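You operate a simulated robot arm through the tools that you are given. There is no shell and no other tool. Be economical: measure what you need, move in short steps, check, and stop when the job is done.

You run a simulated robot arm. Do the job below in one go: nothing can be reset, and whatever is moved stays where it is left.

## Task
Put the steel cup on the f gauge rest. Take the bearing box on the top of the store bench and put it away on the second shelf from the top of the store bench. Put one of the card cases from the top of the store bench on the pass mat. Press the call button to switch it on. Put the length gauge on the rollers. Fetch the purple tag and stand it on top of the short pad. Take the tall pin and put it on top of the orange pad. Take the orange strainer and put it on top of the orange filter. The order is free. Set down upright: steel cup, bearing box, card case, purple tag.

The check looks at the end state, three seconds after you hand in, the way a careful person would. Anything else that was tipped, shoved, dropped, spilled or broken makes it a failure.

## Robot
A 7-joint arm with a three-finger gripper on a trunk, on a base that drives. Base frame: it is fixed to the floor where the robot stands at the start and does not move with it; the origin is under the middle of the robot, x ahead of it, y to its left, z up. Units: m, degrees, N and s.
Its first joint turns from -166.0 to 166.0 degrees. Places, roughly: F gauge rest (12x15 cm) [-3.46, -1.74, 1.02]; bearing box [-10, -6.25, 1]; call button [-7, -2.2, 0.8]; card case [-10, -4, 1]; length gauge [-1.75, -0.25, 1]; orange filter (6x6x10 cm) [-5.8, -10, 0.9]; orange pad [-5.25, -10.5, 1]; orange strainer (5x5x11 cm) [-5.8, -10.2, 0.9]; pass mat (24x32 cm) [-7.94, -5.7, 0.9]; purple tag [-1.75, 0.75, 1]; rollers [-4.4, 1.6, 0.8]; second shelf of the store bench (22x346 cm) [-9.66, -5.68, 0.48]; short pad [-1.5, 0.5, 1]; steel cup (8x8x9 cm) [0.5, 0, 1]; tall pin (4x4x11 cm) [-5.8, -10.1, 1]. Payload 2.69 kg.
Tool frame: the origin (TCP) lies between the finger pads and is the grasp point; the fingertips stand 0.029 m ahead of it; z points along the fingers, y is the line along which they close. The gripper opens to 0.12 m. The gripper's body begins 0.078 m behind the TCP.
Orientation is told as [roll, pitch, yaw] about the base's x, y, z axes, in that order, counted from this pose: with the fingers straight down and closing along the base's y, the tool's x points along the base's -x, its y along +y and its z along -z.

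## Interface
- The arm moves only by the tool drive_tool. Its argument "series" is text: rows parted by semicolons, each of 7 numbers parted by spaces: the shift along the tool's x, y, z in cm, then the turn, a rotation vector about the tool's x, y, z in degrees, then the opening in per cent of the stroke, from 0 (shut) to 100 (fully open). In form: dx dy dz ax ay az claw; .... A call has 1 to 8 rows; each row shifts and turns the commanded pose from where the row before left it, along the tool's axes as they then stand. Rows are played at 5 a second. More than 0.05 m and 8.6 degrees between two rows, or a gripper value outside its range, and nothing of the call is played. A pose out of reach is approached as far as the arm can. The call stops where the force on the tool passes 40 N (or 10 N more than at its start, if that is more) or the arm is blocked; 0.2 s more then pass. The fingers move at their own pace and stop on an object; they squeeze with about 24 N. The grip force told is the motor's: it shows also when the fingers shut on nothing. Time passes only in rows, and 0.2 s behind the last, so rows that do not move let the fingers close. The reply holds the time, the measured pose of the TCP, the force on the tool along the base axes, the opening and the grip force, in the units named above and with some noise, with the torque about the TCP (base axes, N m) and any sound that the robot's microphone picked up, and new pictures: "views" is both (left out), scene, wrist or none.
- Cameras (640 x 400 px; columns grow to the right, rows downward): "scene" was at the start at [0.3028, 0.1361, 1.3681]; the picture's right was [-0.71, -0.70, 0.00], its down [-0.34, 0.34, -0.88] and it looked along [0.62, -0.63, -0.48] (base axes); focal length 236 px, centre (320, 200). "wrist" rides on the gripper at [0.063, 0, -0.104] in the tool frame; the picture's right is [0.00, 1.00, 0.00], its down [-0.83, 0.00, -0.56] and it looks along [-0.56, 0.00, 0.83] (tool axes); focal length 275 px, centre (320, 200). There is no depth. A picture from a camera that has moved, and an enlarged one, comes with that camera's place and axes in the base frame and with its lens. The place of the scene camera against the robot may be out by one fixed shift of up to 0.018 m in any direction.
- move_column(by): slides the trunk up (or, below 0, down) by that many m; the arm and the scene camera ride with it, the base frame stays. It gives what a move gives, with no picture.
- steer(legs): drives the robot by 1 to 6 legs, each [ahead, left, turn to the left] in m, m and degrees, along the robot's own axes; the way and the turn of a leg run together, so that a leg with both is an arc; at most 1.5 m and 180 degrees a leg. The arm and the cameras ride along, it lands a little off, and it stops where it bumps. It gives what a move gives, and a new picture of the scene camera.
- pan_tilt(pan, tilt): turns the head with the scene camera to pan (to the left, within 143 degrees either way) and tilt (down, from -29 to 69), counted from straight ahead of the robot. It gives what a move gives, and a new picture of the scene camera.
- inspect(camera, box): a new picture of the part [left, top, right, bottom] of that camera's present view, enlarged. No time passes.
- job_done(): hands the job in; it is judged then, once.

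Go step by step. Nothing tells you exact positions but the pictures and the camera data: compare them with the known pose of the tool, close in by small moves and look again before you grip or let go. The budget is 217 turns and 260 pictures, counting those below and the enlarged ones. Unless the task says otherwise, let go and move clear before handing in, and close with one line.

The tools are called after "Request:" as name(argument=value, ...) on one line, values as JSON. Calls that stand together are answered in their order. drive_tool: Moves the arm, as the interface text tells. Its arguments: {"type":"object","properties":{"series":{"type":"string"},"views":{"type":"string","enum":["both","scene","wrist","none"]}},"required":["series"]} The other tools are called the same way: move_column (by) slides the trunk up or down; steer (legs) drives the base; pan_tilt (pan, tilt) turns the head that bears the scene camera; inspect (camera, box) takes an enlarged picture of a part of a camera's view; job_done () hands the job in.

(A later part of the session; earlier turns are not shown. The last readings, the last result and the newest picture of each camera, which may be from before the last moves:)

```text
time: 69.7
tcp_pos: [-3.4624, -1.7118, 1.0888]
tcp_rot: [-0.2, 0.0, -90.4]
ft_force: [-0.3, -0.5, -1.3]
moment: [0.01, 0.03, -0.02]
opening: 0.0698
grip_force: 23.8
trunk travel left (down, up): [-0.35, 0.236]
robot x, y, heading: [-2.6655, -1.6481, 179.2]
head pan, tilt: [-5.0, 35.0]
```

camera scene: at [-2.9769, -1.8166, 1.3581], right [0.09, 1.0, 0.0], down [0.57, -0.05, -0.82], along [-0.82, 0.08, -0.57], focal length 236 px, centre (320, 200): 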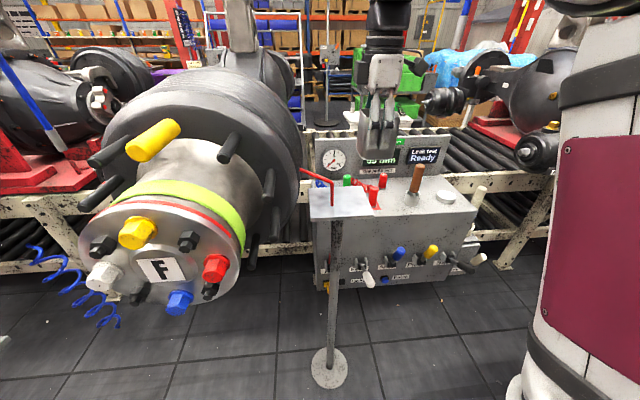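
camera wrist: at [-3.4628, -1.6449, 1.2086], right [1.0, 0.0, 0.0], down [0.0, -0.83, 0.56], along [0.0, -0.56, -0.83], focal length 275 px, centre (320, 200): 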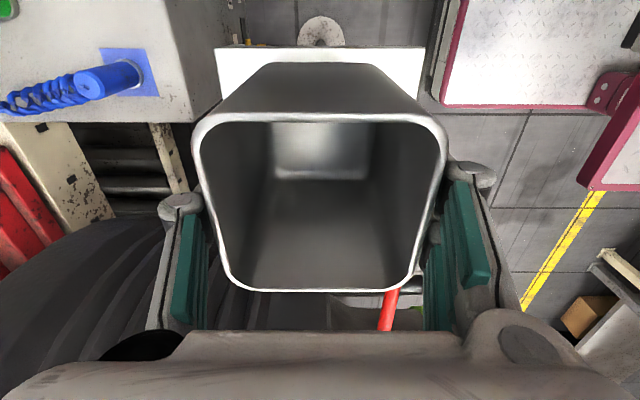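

Request:
drive_tool(series="0 0 0.2 0 0 0 0; 0 0 0.2 0 0 0 0; 0 0 0.2 0 0 0 0; 0 0 0 0 0 0 0", views="none")

Request:
inspect(camera="scene", box=[300, 110, 420, 230])

```text
time: 70.7
tcp_pos: [-3.4631, -1.7107, 1.0814]
tcp_rot: [-0.2, -0.1, -90.3]
ft_force: [0.9, 0.0, -1.5]
moment: [0.0, -0.02, -0.02]
opening: 0.0696
grip_force: 24.1
trunk travel left (down, up): [-0.35, 0.236]
robot x, y, heading: [-2.6625, -1.6466, 179.8]
head pan, tilt: [-5.0, 35.0]
```

```text
3.33 times, centred on (360, 170) of scene
camera zoom: at [-2.9769, -1.8166, 1.3581], right [0.09, 1.0, 0.0], down [0.57, -0.05, -0.82], along [-0.82, 0.08, -0.57], focal length 788 px, centre (187, 300)
```

zoom: 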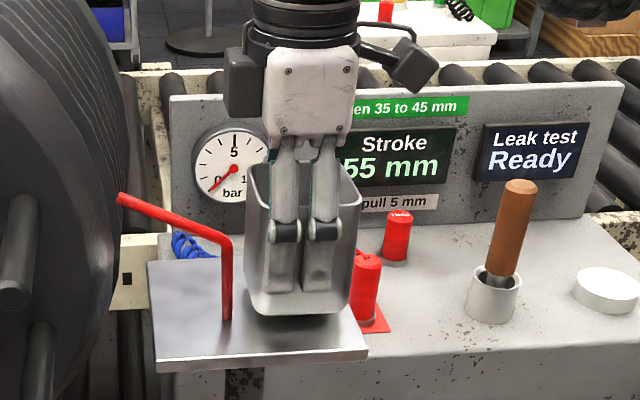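

Request:
drive_tool(series="0 0 0.15 0 0 0 0; 0 0 0.15 0 0 0 0; 0 0 0.15 0 0 0 0; 0 0 0 0 0 0 0", views="none")

```text
time: 71.7
tcp_pos: [-3.462, -1.7095, 1.0767]
tcp_rot: [-0.1, 0.1, -90.3]
ft_force: [0.5, -0.8, -0.6]
moment: [0.0, 0.02, -0.01]
opening: 0.0698
grip_force: 24.3
trunk travel left (down, up): [-0.35, 0.236]
robot x, y, heading: [-2.6616, -1.6505, 179.5]
head pan, tilt: [-5.0, 35.0]
```

Request:
drive_tool(series="0 0 0.15 0 0 0 0; 0 0 0.15 0 0 0 0; 0 0 0.15 0 0 0 0; 0 0 0.15 0 0 0 0; 0 0 0 0 0 0 0", views="wrist")

Request:
inspect(camera="scene", box=[300, 110, 420, 230])

```text
time: 72.9
tcp_pos: [-3.4622, -1.711, 1.072]
tcp_rot: [-0.4, 0.0, -90.3]
ft_force: [0.0, 0.5, 18.0]
moment: [-0.01, -0.03, 0.01]
opening: 0.07
grip_force: 24.1
trunk travel left (down, up): [-0.35, 0.236]
robot x, y, heading: [-2.6637, -1.6452, 179.5]
head pan, tilt: [-5.0, 35.0]
camera wrist: at [-3.462, -1.6484, 1.1764], right [1.0, 0.0, -0.01], down [0.0, -0.83, 0.56], along [-0.01, -0.56, -0.83], focal length 275 px, centre (320, 200)
```

wrist: 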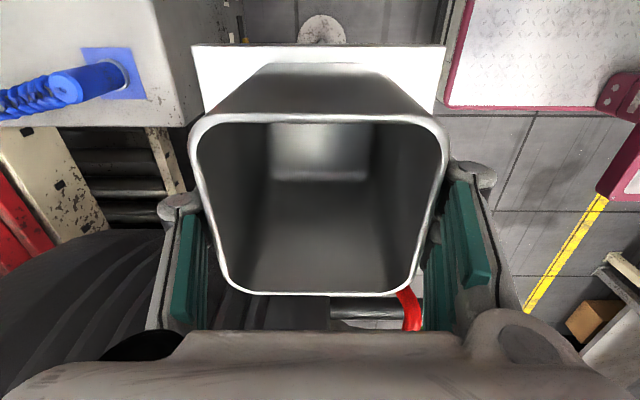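

```text
3.33 times, centred on (360, 170) of scene
camera zoom: at [-2.9762, -1.8166, 1.3583], right [0.09, 1.0, 0.0], down [0.57, -0.05, -0.82], along [-0.82, 0.08, -0.57], focal length 788 px, centre (187, 300)
```

zoom: 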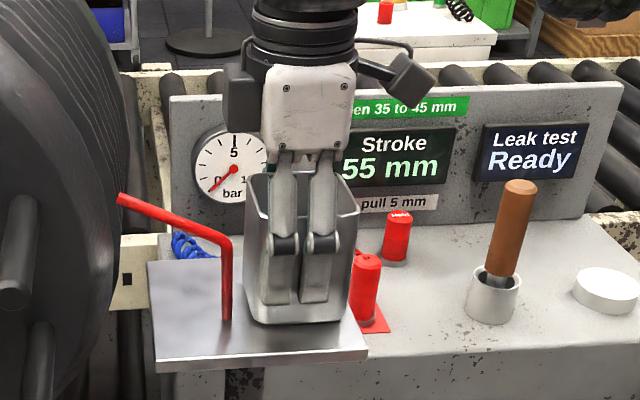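

The cup rests on the plate (18 N contact). I relieve, open and rise straight up.

Request:
drive_tool(series="0 0 -0.15 0 0 0 58; 0 0 0 0 0 0 70; 0 0 0 0 0 0 80; 0 0 -3 0 0 0 80; 0 0 -4 0 0 0 80; 0 0 -4 0 0 0 80; 0 0 -4 0 0 0 80; 0 0 0 0 0 0 80", views="wrist")

Request:
inspect(camera="scene", box=[300, 110, 420, 230])

```text
time: 74.7
tcp_pos: [-3.4613, -1.7097, 1.224]
tcp_rot: [-0.1, 0.1, -90.3]
ft_force: [0.4, 0.3, 0.5]
moment: [0.04, 0.0, 0.0]
opening: 0.0961
grip_force: 0.1
trunk travel left (down, up): [-0.35, 0.236]
robot x, y, heading: [-2.6632, -1.6437, 179.7]
head pan, tilt: [-5.0, 35.0]
camera wrist: at [-3.4618, -1.6474, 1.3269], right [1.0, 0.0, 0.0], down [0.0, -0.83, 0.56], along [0.0, -0.56, -0.83], focal length 275 px, centre (320, 200)
```

wrist: 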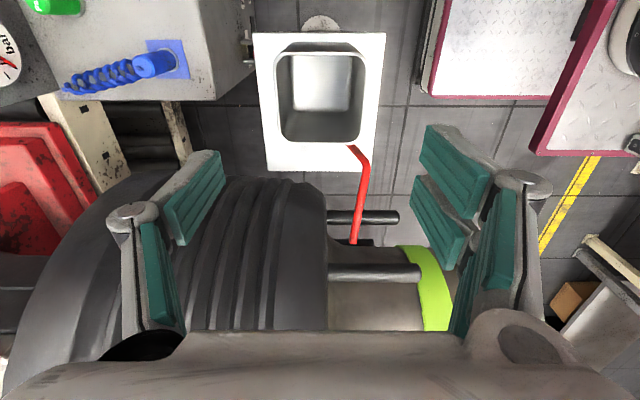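

```text
3.33 times, centred on (360, 170) of scene
camera zoom: at [-2.9768, -1.8166, 1.358], right [0.09, 1.0, 0.0], down [0.57, -0.05, -0.82], along [-0.82, 0.08, -0.57], focal length 788 px, centre (187, 300)
```

zoom: 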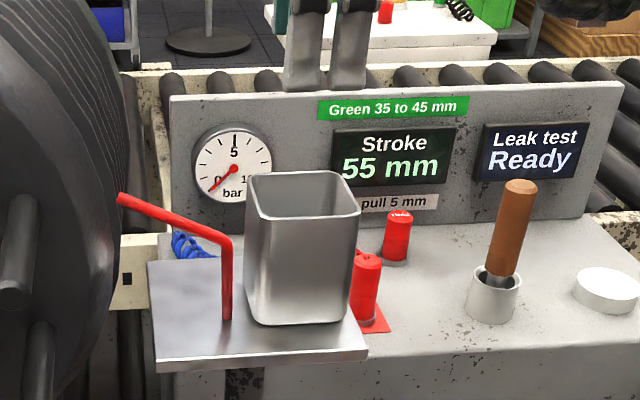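

The cup stands well on the rest. I pull the arm back and look toward the table with the length gauge and purple tag.

Request:
drive_tool(series="0 4.9 -1 0 0 0 80; 0 4.9 0 0 0 0 80; 0 4.9 0 0 0 0 80; 0 4.9 0 0 0 0 80; 0 3 0 0 0 0 80; 0 0 0 0 0 0 80", views="none")

Request:
pan_tilt(pan=-125, tilt=15)

Request:
inspect(camera="scene", box=[280, 150, 560, 330])

```text
time: 76.1
tcp_pos: [-3.2345, -1.7105, 1.2323]
tcp_rot: [-0.2, 0.0, -90.3]
ft_force: [0.4, 0.5, 1.0]
moment: [0.01, 0.02, 0.01]
opening: 0.096
grip_force: 0.0
trunk travel left (down, up): [-0.35, 0.236]
robot x, y, heading: [-2.6629, -1.6468, 179.6]
head pan, tilt: [-5.0, 35.0]
```

```text
time: 78.1
tcp_pos: [-3.235, -1.709, 1.2313]
tcp_rot: [-0.3, -0.1, -90.3]
ft_force: [0.4, 0.1, 0.5]
moment: [0.02, 0.0, -0.03]
opening: 0.0959
grip_force: 0.2
trunk travel left (down, up): [-0.35, 0.236]
robot x, y, heading: [-2.6615, -1.6481, 179.3]
head pan, tilt: [-125.0, 15.0]
camera scene: at [-2.8351, -1.7487, 1.3901], right [0.82, -0.58, 0.0], down [-0.15, -0.21, -0.97], along [0.56, 0.79, -0.26], focal length 236 px, centre (320, 200)
```

scene: 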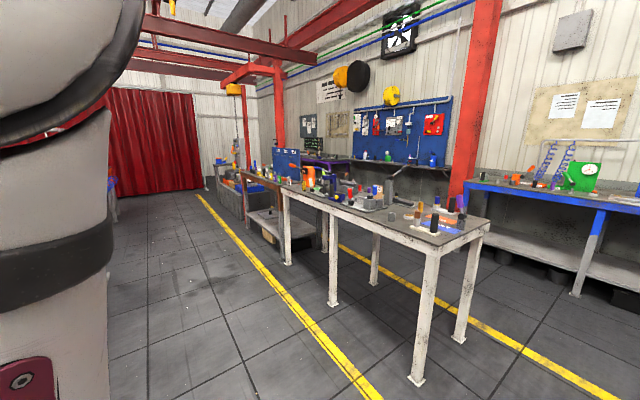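

```text
2.22 times, centred on (420, 240) of scene
camera zoom: at [-2.8351, -1.7487, 1.3901], right [0.82, -0.58, 0.0], down [-0.15, -0.21, -0.97], along [0.56, 0.79, -0.26], focal length 525 px, centre (98, 111)
```

zoom: 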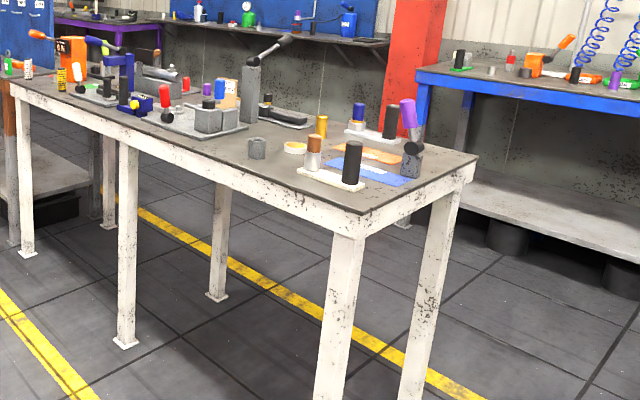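

The table's west edge is around x≈-1.93 with a clear aisle beside it. I turn to face east and strafe north alongside the length gauge.

Request:
steer(legs=[[0, 0, -179], [0.1, 1.3, 0]])

Request:
pan_tilt(pan=0, tilt=28)

```text
time: 92.1
tcp_pos: [-1.9892, -0.2574, 1.2319]
tcp_rot: [-0.3, -0.1, 90.0]
ft_force: [-0.2, 0.0, -0.3]
moment: [-0.05, 0.01, 0.01]
opening: 0.0961
grip_force: 0.0
trunk travel left (down, up): [-0.35, 0.236]
robot x, y, heading: [-2.561, -0.327, -0.4]
head pan, tilt: [-125.0, 15.0]
camera scene: at [-2.3752, -0.1975, 1.3901], right [-0.82, 0.58, 0.0], down [0.15, 0.21, -0.97], along [-0.56, -0.79, -0.26], focal length 236 px, centre (320, 200)
```

scene: 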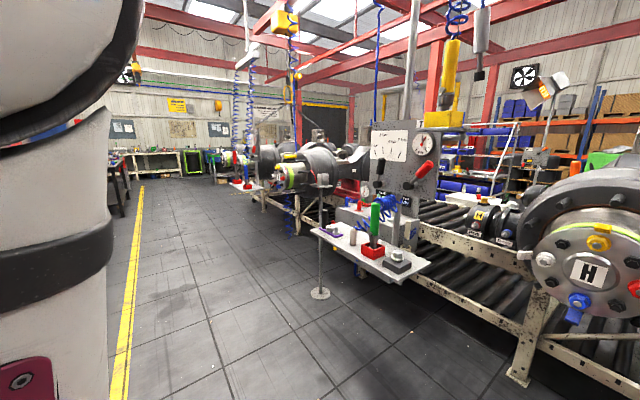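

```text
time: 94.1
tcp_pos: [-1.9873, -0.257, 1.2319]
tcp_rot: [-0.2, 0.0, 89.9]
ft_force: [0.6, -0.1, 0.3]
moment: [0.0, -0.01, -0.02]
opening: 0.0958
grip_force: 0.0
trunk travel left (down, up): [-0.35, 0.236]
robot x, y, heading: [-2.56, -0.3195, -0.1]
head pan, tilt: [0.0, 28.0]
camera scene: at [-2.2303, -0.1214, 1.369], right [0.0, -1.0, 0.0], down [-0.47, 0.0, -0.88], along [0.88, 0.0, -0.47], focal length 236 px, centre (320, 200)
```

scene: 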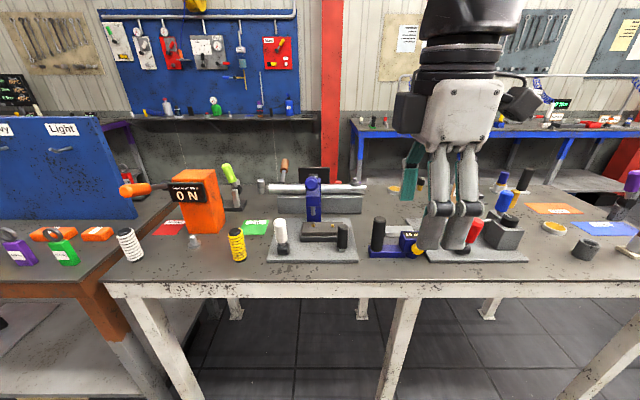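

Request:
inspect(camera="scene", box=[0, 150, 220, 290])

Request:
inspect(camera="scene", box=[200, 150, 430, 290])

Request:
inspect(camera="wrist", box=[0, 0, 640, 400])

```text
2.86 times, centred on (110, 220) of scene
camera zoom: at [-2.2303, -0.1214, 1.369], right [0.0, -1.0, 0.0], down [-0.47, 0.0, -0.88], along [0.88, 0.0, -0.47], focal length 675 px, centre (920, 143)
```

zoom: 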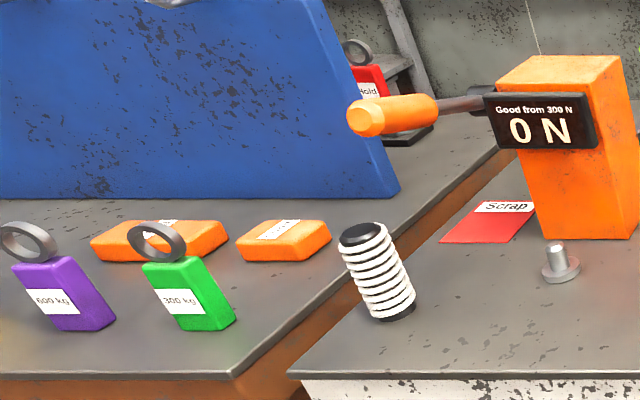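

```text
2.78 times, centred on (315, 220) of scene
camera zoom: at [-2.2303, -0.1214, 1.369], right [0.0, -1.0, 0.0], down [-0.47, 0.0, -0.88], along [0.88, 0.0, -0.47], focal length 658 px, centre (334, 144)
```

zoom: 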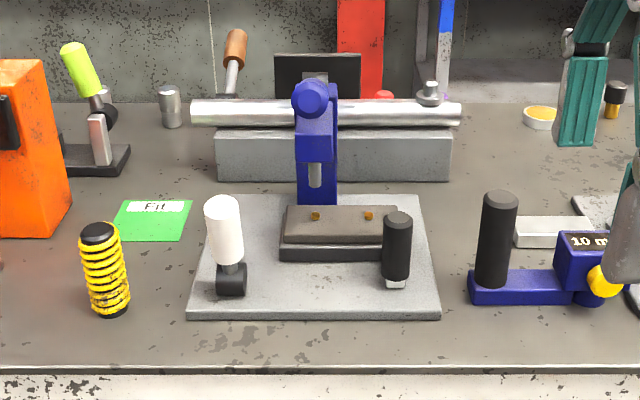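

```text
1.00 times, centred on (320, 200) of wrist (not enlarged: the box is as wide or as high as the picture)
camera zoom: at [-1.988, -0.3205, 1.3358], right [-1.0, 0.0, 0.0], down [0.0, 0.83, 0.56], along [0.0, 0.56, -0.83], focal length 275 px, centre (320, 200)
```

zoom: 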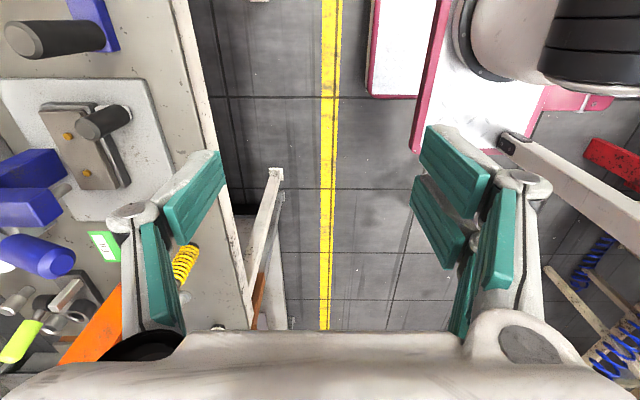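

The length gauge is the blue L-shaped piece with the black upright handle; the purple "600 kg" tag and two orange pads are on the wood-edged table. I strafe north first for the tag and look closely.

Request:
steer(legs=[[0, 0.95, 0]])

Request:
inspect(camera="scene", box=[200, 140, 440, 300])

Request:
inspect(camera="wrist", box=[0, 0, 640, 400])

```text
time: 99.2
tcp_pos: [-1.9905, 0.7175, 1.2329]
tcp_rot: [-0.3, 0.1, 90.5]
ft_force: [0.3, -0.3, -0.3]
moment: [-0.01, -0.03, -0.02]
opening: 0.096
grip_force: 0.0
trunk travel left (down, up): [-0.35, 0.236]
robot x, y, heading: [-2.5639, 0.6452, 0.4]
head pan, tilt: [0.0, 28.0]
camera scene: at [-2.2345, 0.8497, 1.369], right [0.01, -1.0, 0.0], down [-0.47, 0.0, -0.88], along [0.88, 0.01, -0.47], focal length 236 px, centre (320, 200)
```

scene: 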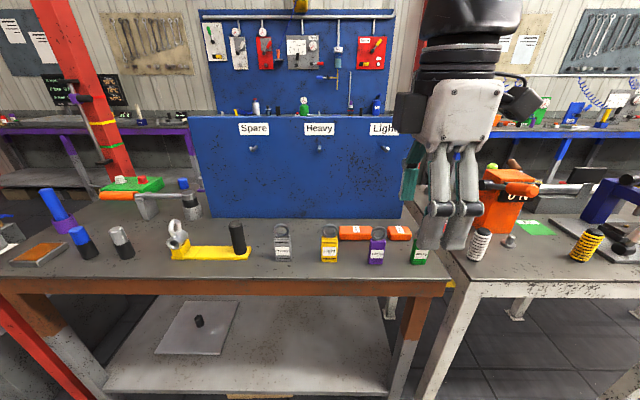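

```text
2.50 times, centred on (320, 220) of scene
camera zoom: at [-2.2345, 0.8497, 1.369], right [0.01, -1.0, 0.0], down [-0.47, 0.0, -0.88], along [0.88, 0.01, -0.47], focal length 591 px, centre (320, 150)
```

zoom: 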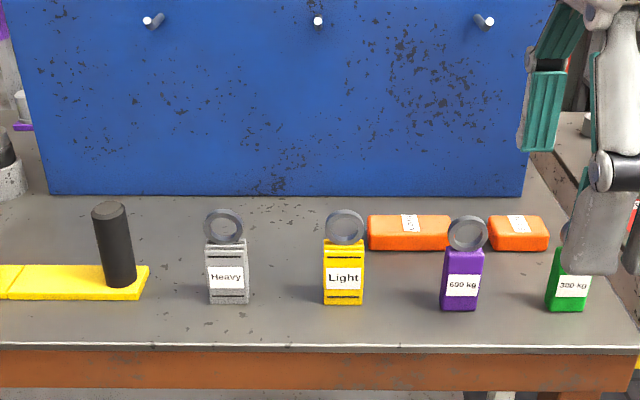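

```text
1.00 times, centred on (320, 200) of wrist (not enlarged: the box is as wide or as high as the picture)
camera zoom: at [-1.9904, 0.6531, 1.3358], right [-1.0, -0.01, 0.0], down [-0.01, 0.83, 0.56], along [0.0, 0.56, -0.83], focal length 275 px, centre (320, 200)
```

zoom: 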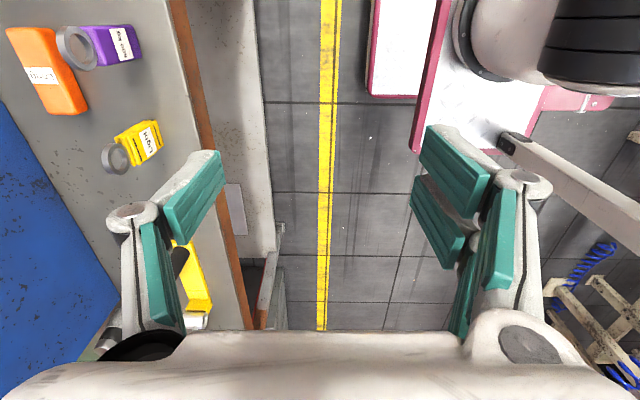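

The purple tag stands near (-1.755, 0.69–0.72) and the right-hand orange pad behind is the shorter one. I check the pad labels and turn the gripper to close along y.

Request:
inspect(camera="scene", box=[330, 215, 430, 275])

Request:
drive_tool(series="0 0 0 0 0 8.4 80; 0 0 0 0 0 8.4 80; 0 0 0 0 0 8.4 80; 0 0 0 0 0 8.4 80; 0 0 0 0 0 8.4 80; 0 0 0 0 0 8.4 80; 0 0 0 0 0 8.4 80; 0 0 0 0 0 8.4 80", views="none")

Request:
drive_tool(series="0 0 0 0 0 8.4 80; 0 0 0 0 0 8.4 80; 0 0 0 0 0 6.2 80; 0 0 0 0 0 0 80; -4.9 0 0 0 0 0 80; -4.9 0 0 0 0 0 80; -4.9 0 0 0 0 0 80; 0 0 0 0 0 0 80")

```text
6.40 times, centred on (380, 245) of scene
camera zoom: at [-2.2345, 0.8497, 1.369], right [0.01, -1.0, 0.0], down [-0.47, 0.0, -0.88], along [0.88, 0.01, -0.47], focal length 1513 px, centre (-64, -88)
```

zoom: 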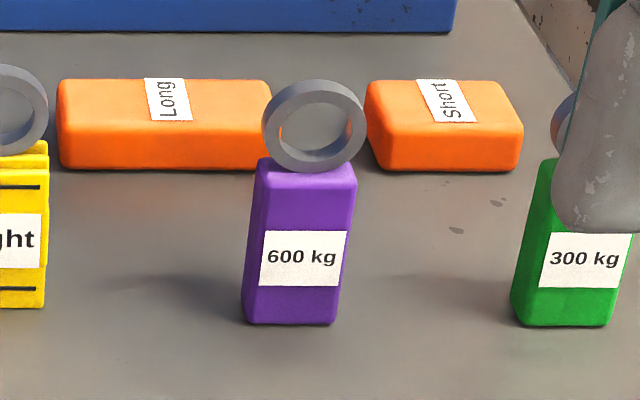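

```text
time: 101.0
tcp_pos: [-1.9911, 0.7172, 1.2333]
tcp_rot: [-0.1, -0.1, 23.1]
ft_force: [-0.9, 0.5, 0.1]
moment: [0.02, -0.02, -0.02]
opening: 0.096
grip_force: 0.1
trunk travel left (down, up): [-0.35, 0.236]
robot x, y, heading: [-2.5622, 0.6424, 0.3]
head pan, tilt: [0.0, 28.0]
```

```text
time: 102.8
tcp_pos: [-1.8437, 0.7157, 1.23]
tcp_rot: [0.0, -0.1, 0.3]
ft_force: [0.1, -0.6, -0.1]
moment: [-0.01, 0.01, 0.0]
opening: 0.0958
grip_force: 0.1
trunk travel left (down, up): [-0.35, 0.236]
robot x, y, heading: [-2.5653, 0.6465, 0.5]
head pan, tilt: [0.0, 28.0]
camera scene: at [-2.2346, 0.8497, 1.3691], right [0.01, -1.0, 0.0], down [-0.47, 0.0, -0.88], along [0.88, 0.01, -0.47], focal length 236 px, centre (320, 200)
camera wrist: at [-1.908, 0.7155, 1.3345], right [-0.01, 1.0, 0.0], down [0.83, 0.01, 0.56], along [0.56, 0.01, -0.83], focal length 275 px, centre (320, 200)
```

scene: 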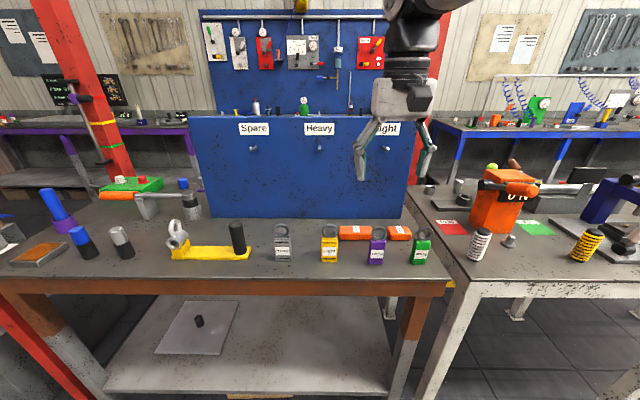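
wrist: 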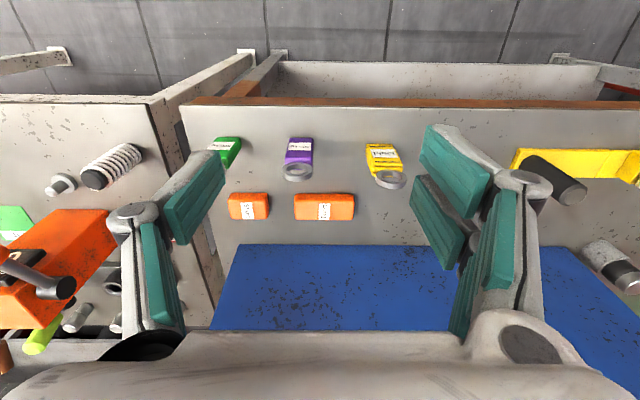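

The pad is labelled "Short" and sits at about (-1.63, 0.594); the tag is at about (-1.737, 0.688). I move above the tag.

Request:
drive_tool(series="-4 -1.5 0 0 0 0 60; -4 -1.2 0 0 0 0 60; -2.7 0 3 0 0 0 60; 0 0 4 0 0 0 60; 0 0 4 0 0 0 60; 0 0 0 0 0 0 60", views="wrist")

Request:
inspect(camera="scene", box=[330, 150, 450, 280])

```text
time: 104.2
tcp_pos: [-1.7354, 0.6905, 1.1213]
tcp_rot: [-0.1, -0.3, 0.3]
ft_force: [-0.2, 0.5, 0.0]
moment: [0.01, -0.02, -0.03]
opening: 0.0719
grip_force: 0.1
trunk travel left (down, up): [-0.35, 0.236]
robot x, y, heading: [-2.5642, 0.6465, 0.3]
head pan, tilt: [0.0, 28.0]
camera wrist: at [-1.7995, 0.6898, 1.2245], right [-0.01, 1.0, 0.0], down [0.83, 0.01, 0.56], along [0.56, 0.01, -0.83], focal length 275 px, centre (320, 200)
```

wrist: 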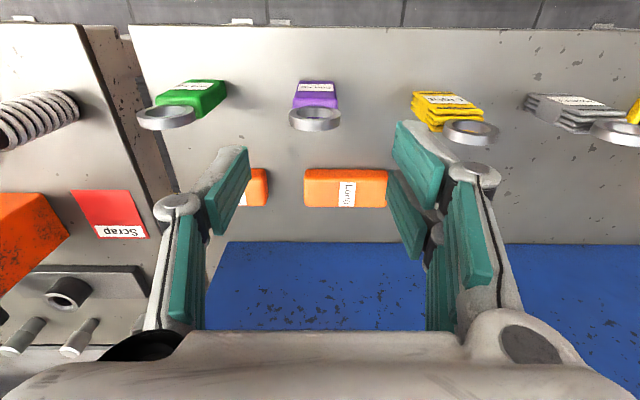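

```text
3.08 times, centred on (390, 215) of scene
camera zoom: at [-2.2345, 0.8497, 1.3691], right [0.01, -1.0, 0.0], down [-0.47, 0.0, -0.88], along [0.88, 0.01, -0.47], focal length 727 px, centre (105, 154)
```

zoom: 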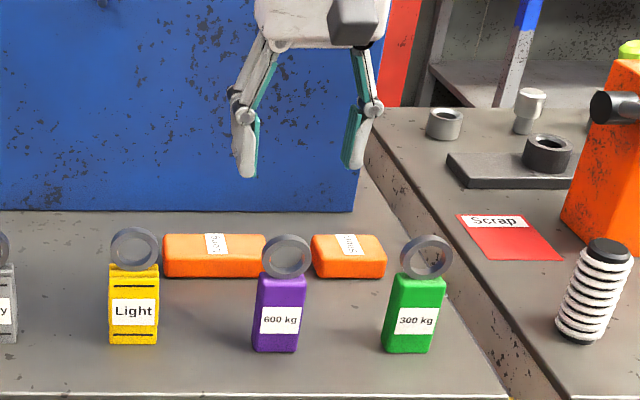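

I fine-tune (x +3 mm, y -3 mm), descend to grip the tag's body, and close.

Request:
drive_tool(series="-0.3 -0.3 4 0 0 0 60; 0 0 4 0 0 0 60; 0 0 4 0 0 0 60; 0 0 2.8 0 0 0 60; 0 0 0 0 0 0 60", views="wrist")

Request:
inspect(camera="scene", box=[330, 150, 450, 280])

```text
time: 105.4
tcp_pos: [-1.7293, 0.6873, 0.9742]
tcp_rot: [-0.1, -0.1, 0.3]
ft_force: [-0.1, 0.0, 0.7]
moment: [0.04, 0.01, -0.02]
opening: 0.072
grip_force: 0.2
trunk travel left (down, up): [-0.35, 0.236]
robot x, y, heading: [-2.5647, 0.6465, 0.3]
head pan, tilt: [0.0, 28.0]
camera wrist: at [-1.7951, 0.6866, 1.0778], right [-0.01, 1.0, 0.0], down [0.83, 0.01, 0.56], along [0.56, 0.01, -0.83], focal length 275 px, centre (320, 200)
```

wrist: 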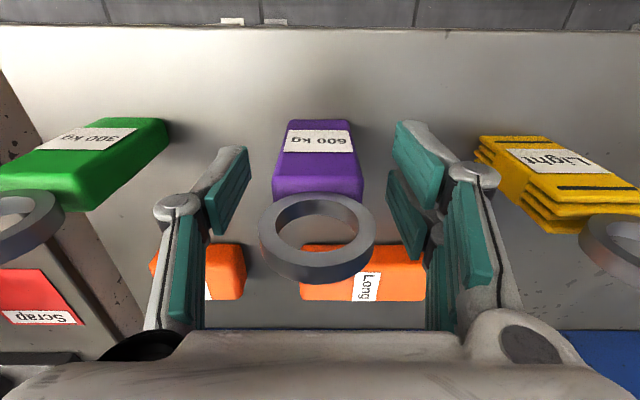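

```text
3.08 times, centred on (390, 215) of scene
camera zoom: at [-2.2345, 0.8497, 1.3691], right [0.01, -1.0, 0.0], down [-0.47, 0.0, -0.88], along [0.88, 0.01, -0.47], focal length 727 px, centre (105, 154)
```

zoom: 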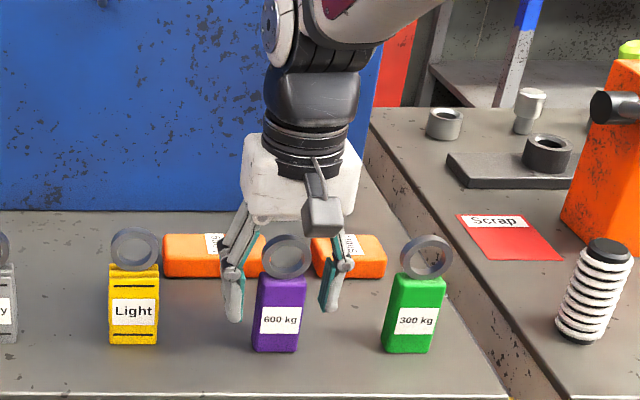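

Well centred; close and lift slightly.

Request:
drive_tool(series="0 0 0 0 0 0 20; 0 0 0 0 0 0 0; 0 0 0 0 0 0 0; 0 0 0 0 0 0 0; 0 0 -2 0 0 0 0; 0 0 -4 0 0 0 0; 0 0 -2 0 0 0 0; 0 0 0 0 0 0 0", views="wrist")

Request:
inspect(camera="scene", box=[330, 150, 450, 280])

```text
time: 107.2
tcp_pos: [-1.7322, 0.6867, 1.0554]
tcp_rot: [0.0, -0.2, 0.2]
ft_force: [-0.4, -0.3, -0.8]
moment: [0.0, 0.0, 0.0]
opening: 0.0397
grip_force: 24.5
trunk travel left (down, up): [-0.35, 0.236]
robot x, y, heading: [-2.5633, 0.6473, 0.6]
head pan, tilt: [0.0, 28.0]
camera wrist: at [-1.7962, 0.6862, 1.1596], right [-0.01, 1.0, 0.0], down [0.83, 0.01, 0.56], along [0.56, 0.01, -0.83], focal length 275 px, centre (320, 200)
```

wrist: 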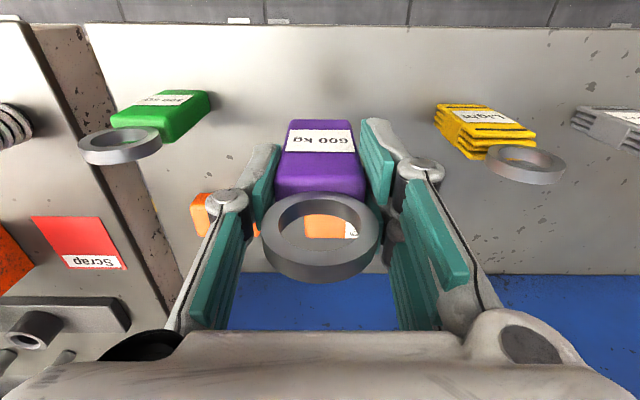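

```text
3.08 times, centred on (390, 215) of scene
camera zoom: at [-2.2344, 0.8497, 1.369], right [0.01, -1.0, 0.0], down [-0.47, 0.0, -0.88], along [0.88, 0.01, -0.47], focal length 727 px, centre (105, 154)
```

zoom: 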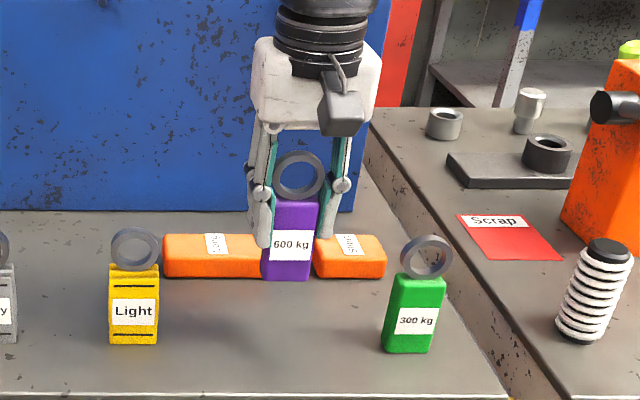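

The tag is held. I move forward in x first, then right, to hover over the Short pad.

Request:
drive_tool(series="-5 0 -1 0 0 0 0; -5 0 0 0 0 0 0; 0 -4.6 0 0 0 0 0; 0 -4.6 0 0 0 0 0; 0 0 0 0 0 0 0", views="wrist")

Request:
inspect(camera="scene", box=[330, 150, 450, 280])

```text
refused: row 1 steps farther than a row can; nothing moved
```

```text
3.08 times, centred on (390, 215) of scene
camera zoom: at [-2.2344, 0.8497, 1.369], right [0.01, -1.0, 0.0], down [-0.47, 0.0, -0.88], along [0.88, 0.01, -0.47], focal length 727 px, centre (105, 154)
```

zoom: 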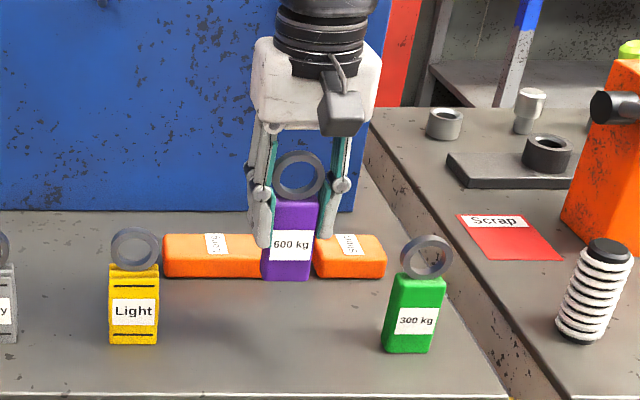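

Request:
drive_tool(series="-4.8 0 -1 0 0 0 0; -4.9 0 0 0 0 0 0; 0 -4.6 0 0 0 0 0; 0 -4.6 0 0 0 0 0; 0 0 0 0 0 0 0", views="wrist")

Request:
inspect(camera="scene", box=[330, 150, 450, 280])

```text
time: 108.4
tcp_pos: [-1.6352, 0.5959, 1.0643]
tcp_rot: [0.0, -0.2, 0.3]
ft_force: [-0.1, 0.4, -0.4]
moment: [0.01, -0.02, 0.01]
opening: 0.0397
grip_force: 24.4
trunk travel left (down, up): [-0.35, 0.236]
robot x, y, heading: [-2.5647, 0.6465, 0.5]
head pan, tilt: [0.0, 28.0]
camera wrist: at [-1.6986, 0.5942, 1.168], right [-0.01, 1.0, 0.0], down [0.83, 0.01, 0.56], along [0.56, 0.0, -0.83], focal length 275 px, centre (320, 200)
```

wrist: 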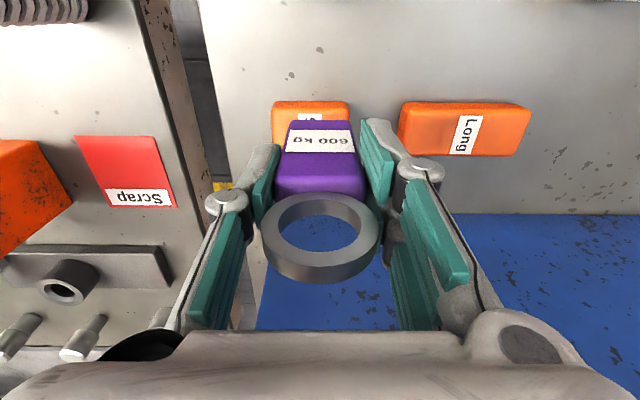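

```text
3.08 times, centred on (390, 215) of scene
camera zoom: at [-2.2344, 0.8497, 1.369], right [0.01, -1.0, 0.0], down [-0.47, 0.0, -0.88], along [0.88, 0.01, -0.47], focal length 727 px, centre (105, 154)
```

zoom: 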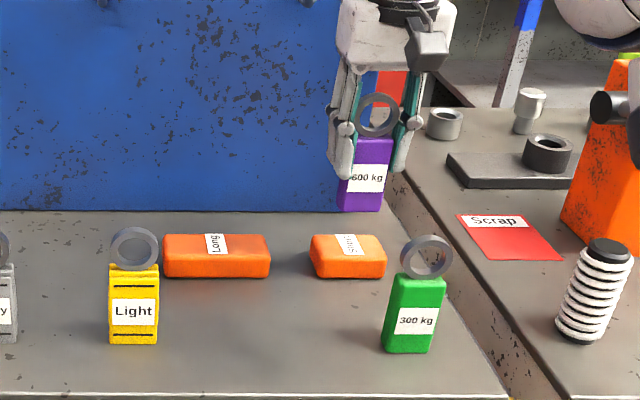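

Refined from two wrist views: table z≈0.905, pad x -1.631…-1.586, y centre ≈0.587. I shift to (-1.608, 0.587) and lower partway.

Request:
drive_tool(series="-2.7 -0.8 0 0 0 0 0; 0 0 2 0 0 0 0; 0 0 2 0 0 0 0; 0 0 0 0 0 0 0", views="wrist")

Request:
inspect(camera="scene", box=[350, 170, 430, 260])

```text
time: 109.4
tcp_pos: [-1.6082, 0.589, 1.0265]
tcp_rot: [0.0, -0.1, 0.3]
ft_force: [-0.1, -0.1, -2.1]
moment: [0.0, 0.0, 0.01]
opening: 0.0392
grip_force: 24.0
trunk travel left (down, up): [-0.35, 0.236]
robot x, y, heading: [-2.564, 0.6403, 0.3]
head pan, tilt: [0.0, 28.0]
camera wrist: at [-1.6718, 0.5874, 1.13], right [-0.01, 1.0, 0.0], down [0.83, 0.01, 0.56], along [0.56, 0.01, -0.83], focal length 275 px, centre (320, 200)
```

wrist: 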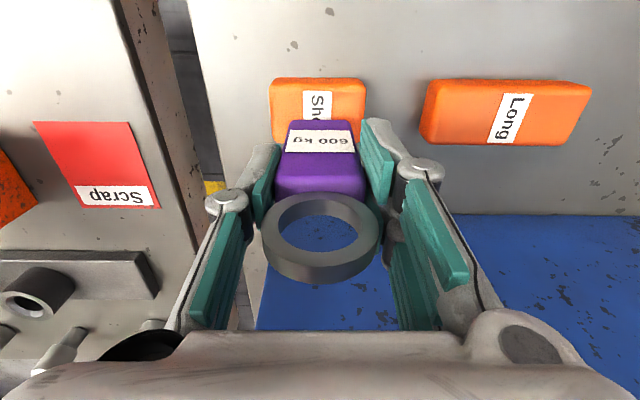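

```text
4.44 times, centred on (390, 215) of scene
camera zoom: at [-2.2344, 0.8497, 1.369], right [0.01, -1.0, 0.0], down [-0.47, 0.0, -0.88], along [0.88, 0.01, -0.47], focal length 1051 px, centre (9, 133)
```

zoom: 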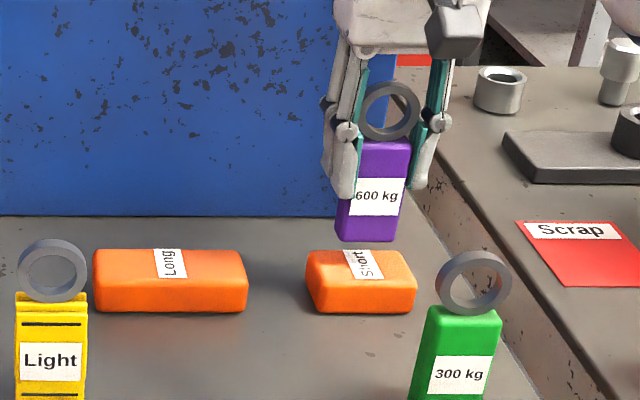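

Aligned in both views. I lower gently to contact.

Request:
drive_tool(series="0 0 1.2 0 0 0 0; 0 0 0.8 0 0 0 0; 0 0 0.2 0 0 0 0; 0 0 0.2 0 0 0 0; 0 0 0 0 0 0 0", views="none")

Request:
inspect(camera="scene", box=[350, 170, 430, 260])

```text
time: 110.6
tcp_pos: [-1.6067, 0.5875, 1.0033]
tcp_rot: [0.0, -0.5, 0.2]
ft_force: [-2.9, -1.2, 21.3]
moment: [-0.06, 0.2, -0.01]
opening: 0.0398
grip_force: 24.3
trunk travel left (down, up): [-0.35, 0.236]
robot x, y, heading: [-2.5642, 0.6481, 0.3]
head pan, tilt: [0.0, 28.0]
```

```text
4.44 times, centred on (390, 215) of scene
camera zoom: at [-2.2356, 0.8497, 1.3694], right [0.01, -1.0, 0.0], down [-0.47, 0.0, -0.88], along [0.88, 0.01, -0.47], focal length 1051 px, centre (9, 133)
```

zoom: 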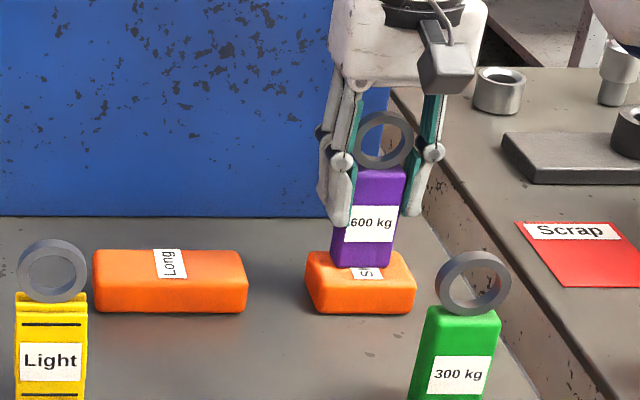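

In contact on the pad. Relieve, open, rise and check.

Request:
drive_tool(series="0 0 -0.2 0 0 0 33; 0 0 0 0 0 0 42; 0 0 0 0 0 0 55; 0 0 -3 0 0 0 55; 0 0 -4 0 0 0 55; 0 0 -4 0 0 0 55; 0 0 -4 0 0 0 55; 0 0 0 0 0 0 55", views="wrist")

Request:
inspect(camera="scene", box=[350, 170, 430, 260])

```text
time: 112.4
tcp_pos: [-1.6091, 0.5892, 1.1535]
tcp_rot: [0.0, -0.2, 0.2]
ft_force: [-0.3, 0.0, -0.7]
moment: [0.03, -0.01, -0.01]
opening: 0.0661
grip_force: 0.0
trunk travel left (down, up): [-0.35, 0.236]
robot x, y, heading: [-2.5668, 0.6462, 0.2]
head pan, tilt: [0.0, 28.0]
camera wrist: at [-1.6726, 0.5886, 1.2571], right [-0.01, 1.0, 0.0], down [0.83, 0.01, 0.56], along [0.56, 0.01, -0.83], focal length 275 px, centre (320, 200)
```

wrist: 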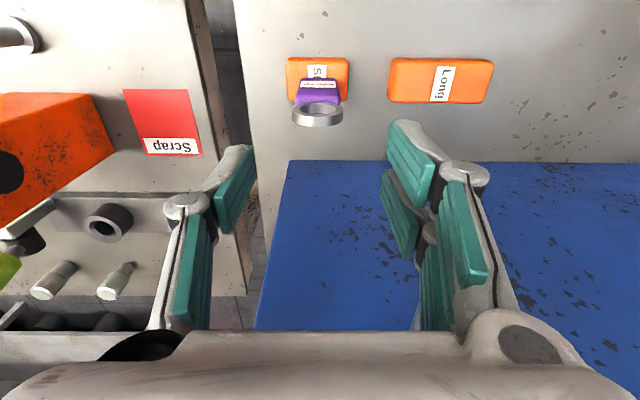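

```text
4.44 times, centred on (390, 215) of scene
camera zoom: at [-2.2345, 0.8497, 1.369], right [0.01, -1.0, 0.0], down [-0.47, 0.0, -0.88], along [0.88, 0.01, -0.47], focal length 1051 px, centre (9, 133)
```

zoom: 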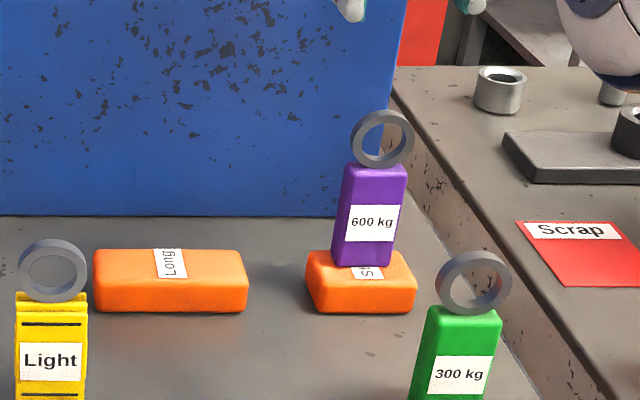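

The tag stands on the Short pad. I raise and retract the arm, then strafe back south to the length gauge.

Request:
drive_tool(series="0 0 -4.9 0 0 0 55; 4.9 0 0 0 0 0 55; 4.9 0 0 0 0 0 55; 4.9 0 0 0 0 0 55; 4.9 0 0 0 0 0 55; 4.9 0 0 0 0 0 55; 4.9 0 0 0 0 0 55; 4.9 0 0 0 0 0 55", views="none")

Request:
steer(legs=[[0, -0.9, 0]])

Request:
inspect(camera="scene", box=[300, 160, 560, 300])

Request:
inspect(camera="wrist", box=[0, 0, 640, 400])

```text
time: 114.2
tcp_pos: [-1.9536, 0.5851, 1.1768]
tcp_rot: [0.0, -0.2, 0.3]
ft_force: [0.6, 0.0, -1.4]
moment: [0.0, 0.08, -0.01]
opening: 0.066
grip_force: 0.0
out of reach, approached as far as the arm can: row 1
trunk travel left (down, up): [-0.35, 0.236]
robot x, y, heading: [-2.5617, 0.6496, 0.3]
head pan, tilt: [0.0, 28.0]
```

```text
time: 119.0
tcp_pos: [-1.952, -0.3386, 1.1776]
tcp_rot: [-0.1, -0.1, -0.4]
ft_force: [-0.4, 0.1, 0.3]
moment: [-0.02, -0.03, 0.01]
opening: 0.0661
grip_force: 0.0
trunk travel left (down, up): [-0.35, 0.236]
robot x, y, heading: [-2.5602, -0.268, -0.3]
head pan, tilt: [0.0, 28.0]
camera scene: at [-2.2308, -0.0717, 1.369], right [0.0, -1.0, 0.0], down [-0.47, 0.0, -0.88], along [0.88, 0.0, -0.47], focal length 236 px, centre (320, 200)
```

scene: 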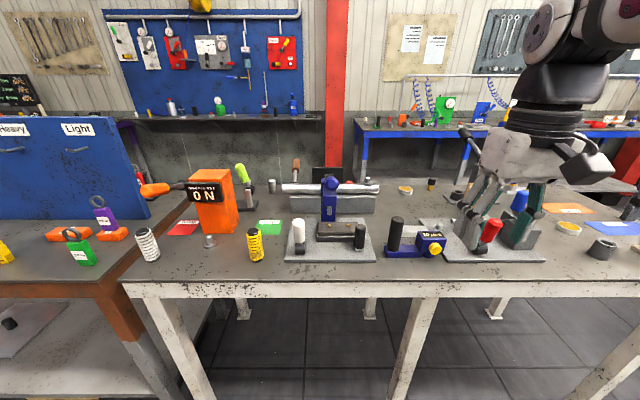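

```text
2.46 times, centred on (430, 230) of scene
camera zoom: at [-2.2308, -0.0717, 1.369], right [0.0, -1.0, 0.0], down [-0.47, 0.0, -0.88], along [0.88, 0.0, -0.47], focal length 582 px, centre (49, 126)
```

zoom: 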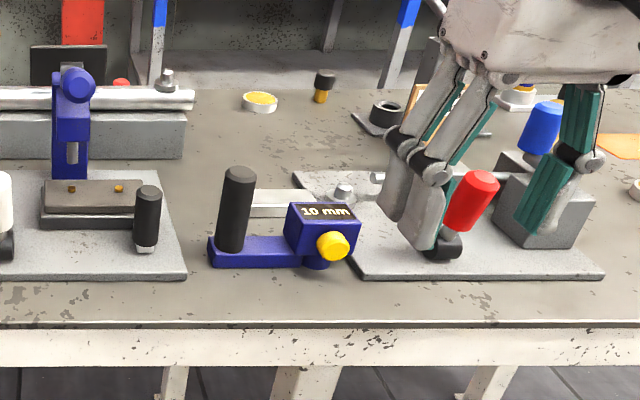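

```text
1.00 times, centred on (320, 200) of wrist (not enlarged: the box is as wide or as high as the picture)
camera zoom: at [-2.0164, -0.3393, 1.2811], right [0.0, 1.0, 0.0], down [0.83, 0.0, 0.56], along [0.56, 0.0, -0.83], focal length 275 px, centre (320, 200)
```

zoom: 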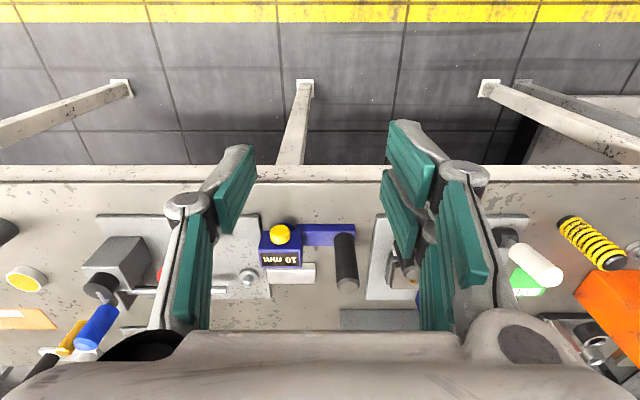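

The gauge's black handle is at about (-1.704, -0.300), top z≈1.026. I move over it with the fingers closing along y.

Request:
drive_tool(series="-4.9 0 0 0 0 0 52; -4.9 0 0 0 0 0 52; -4.9 0 0 0 0 0 52; -4.9 0 0 0 0 0 52; -4.6 1 0 0 0 0 52; -0.6 2.9 0 0 0 0 52; 0 0 3 0 0 0 52; 0 0 0 0 0 0 52", views="wrist")

Request:
inspect(camera="scene", box=[340, 130, 500, 280])

```text
time: 120.8
tcp_pos: [-1.7043, -0.3013, 1.1478]
tcp_rot: [-0.1, -0.2, -0.4]
ft_force: [0.6, -0.9, 0.1]
moment: [0.02, -0.01, -0.02]
opening: 0.0622
grip_force: 0.2
trunk travel left (down, up): [-0.35, 0.236]
robot x, y, heading: [-2.5606, -0.2733, -0.3]
head pan, tilt: [0.0, 28.0]
camera wrist: at [-1.7676, -0.3017, 1.2519], right [0.0, 1.0, 0.0], down [0.83, 0.0, 0.56], along [0.56, 0.0, -0.83], focal length 275 px, centre (320, 200)
```

wrist: 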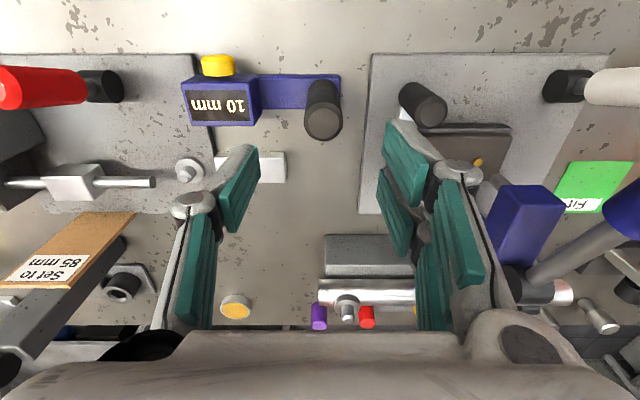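

```text
2.67 times, centred on (420, 205) of scene
camera zoom: at [-2.2307, -0.0717, 1.369], right [0.0, -1.0, 0.0], down [-0.47, 0.0, -0.88], along [0.88, 0.0, -0.47], focal length 630 px, centre (53, 187)
```

zoom: 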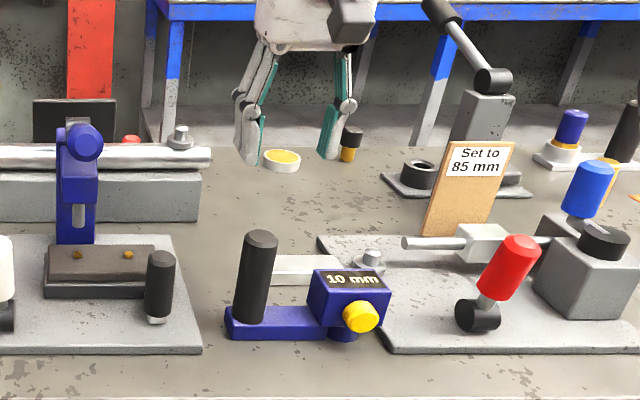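

Handle centre refined to (-1.697, -0.299). I descend and check before closing.

Request:
drive_tool(series="-0.7 0.2 4 0 0 0 50; 0 0 4 0 0 0 50; 0 0 4 0 0 0 50; 0 0 3 0 0 0 50; 0 0 0.8 0 0 0 50; 0 0 0 0 0 0 50", views="wrist")

Request:
inspect(camera="scene", box=[340, 130, 500, 280])

```text
time: 122.2
tcp_pos: [-1.6964, -0.3006, 0.9904]
tcp_rot: [0.0, -0.2, -0.4]
ft_force: [0.4, 0.0, 0.5]
moment: [-0.01, 0.01, 0.01]
opening: 0.0597
grip_force: 0.1
trunk travel left (down, up): [-0.35, 0.236]
robot x, y, heading: [-2.5621, -0.2703, -0.3]
head pan, tilt: [0.0, 28.0]
camera wrist: at [-1.7611, -0.2999, 1.0946], right [0.0, 1.0, 0.0], down [0.83, 0.0, 0.56], along [0.56, 0.0, -0.83], focal length 275 px, centre (320, 200)
```

wrist: 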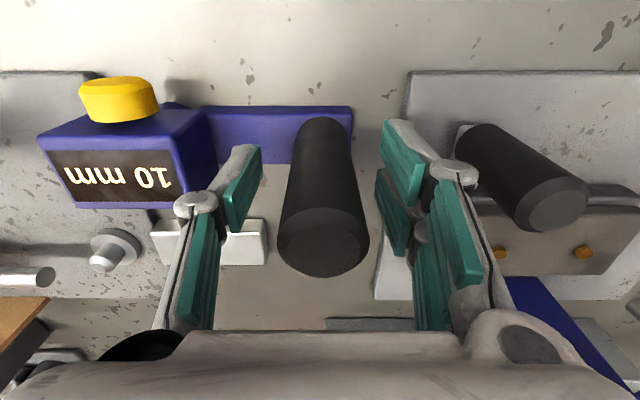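

```text
2.67 times, centred on (420, 205) of scene
camera zoom: at [-2.2308, -0.0717, 1.369], right [0.0, -1.0, 0.0], down [-0.47, 0.0, -0.88], along [0.88, 0.0, -0.47], focal length 630 px, centre (53, 187)
```

zoom: 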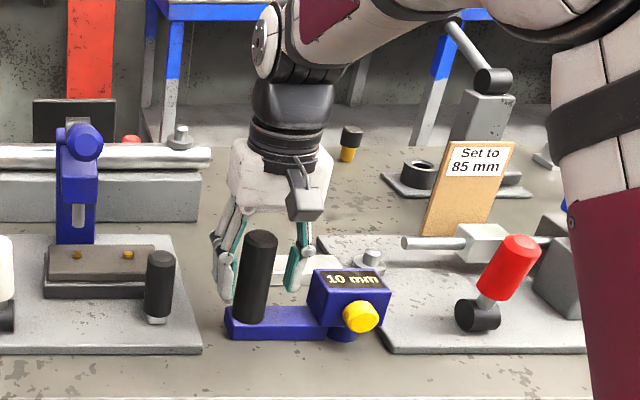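

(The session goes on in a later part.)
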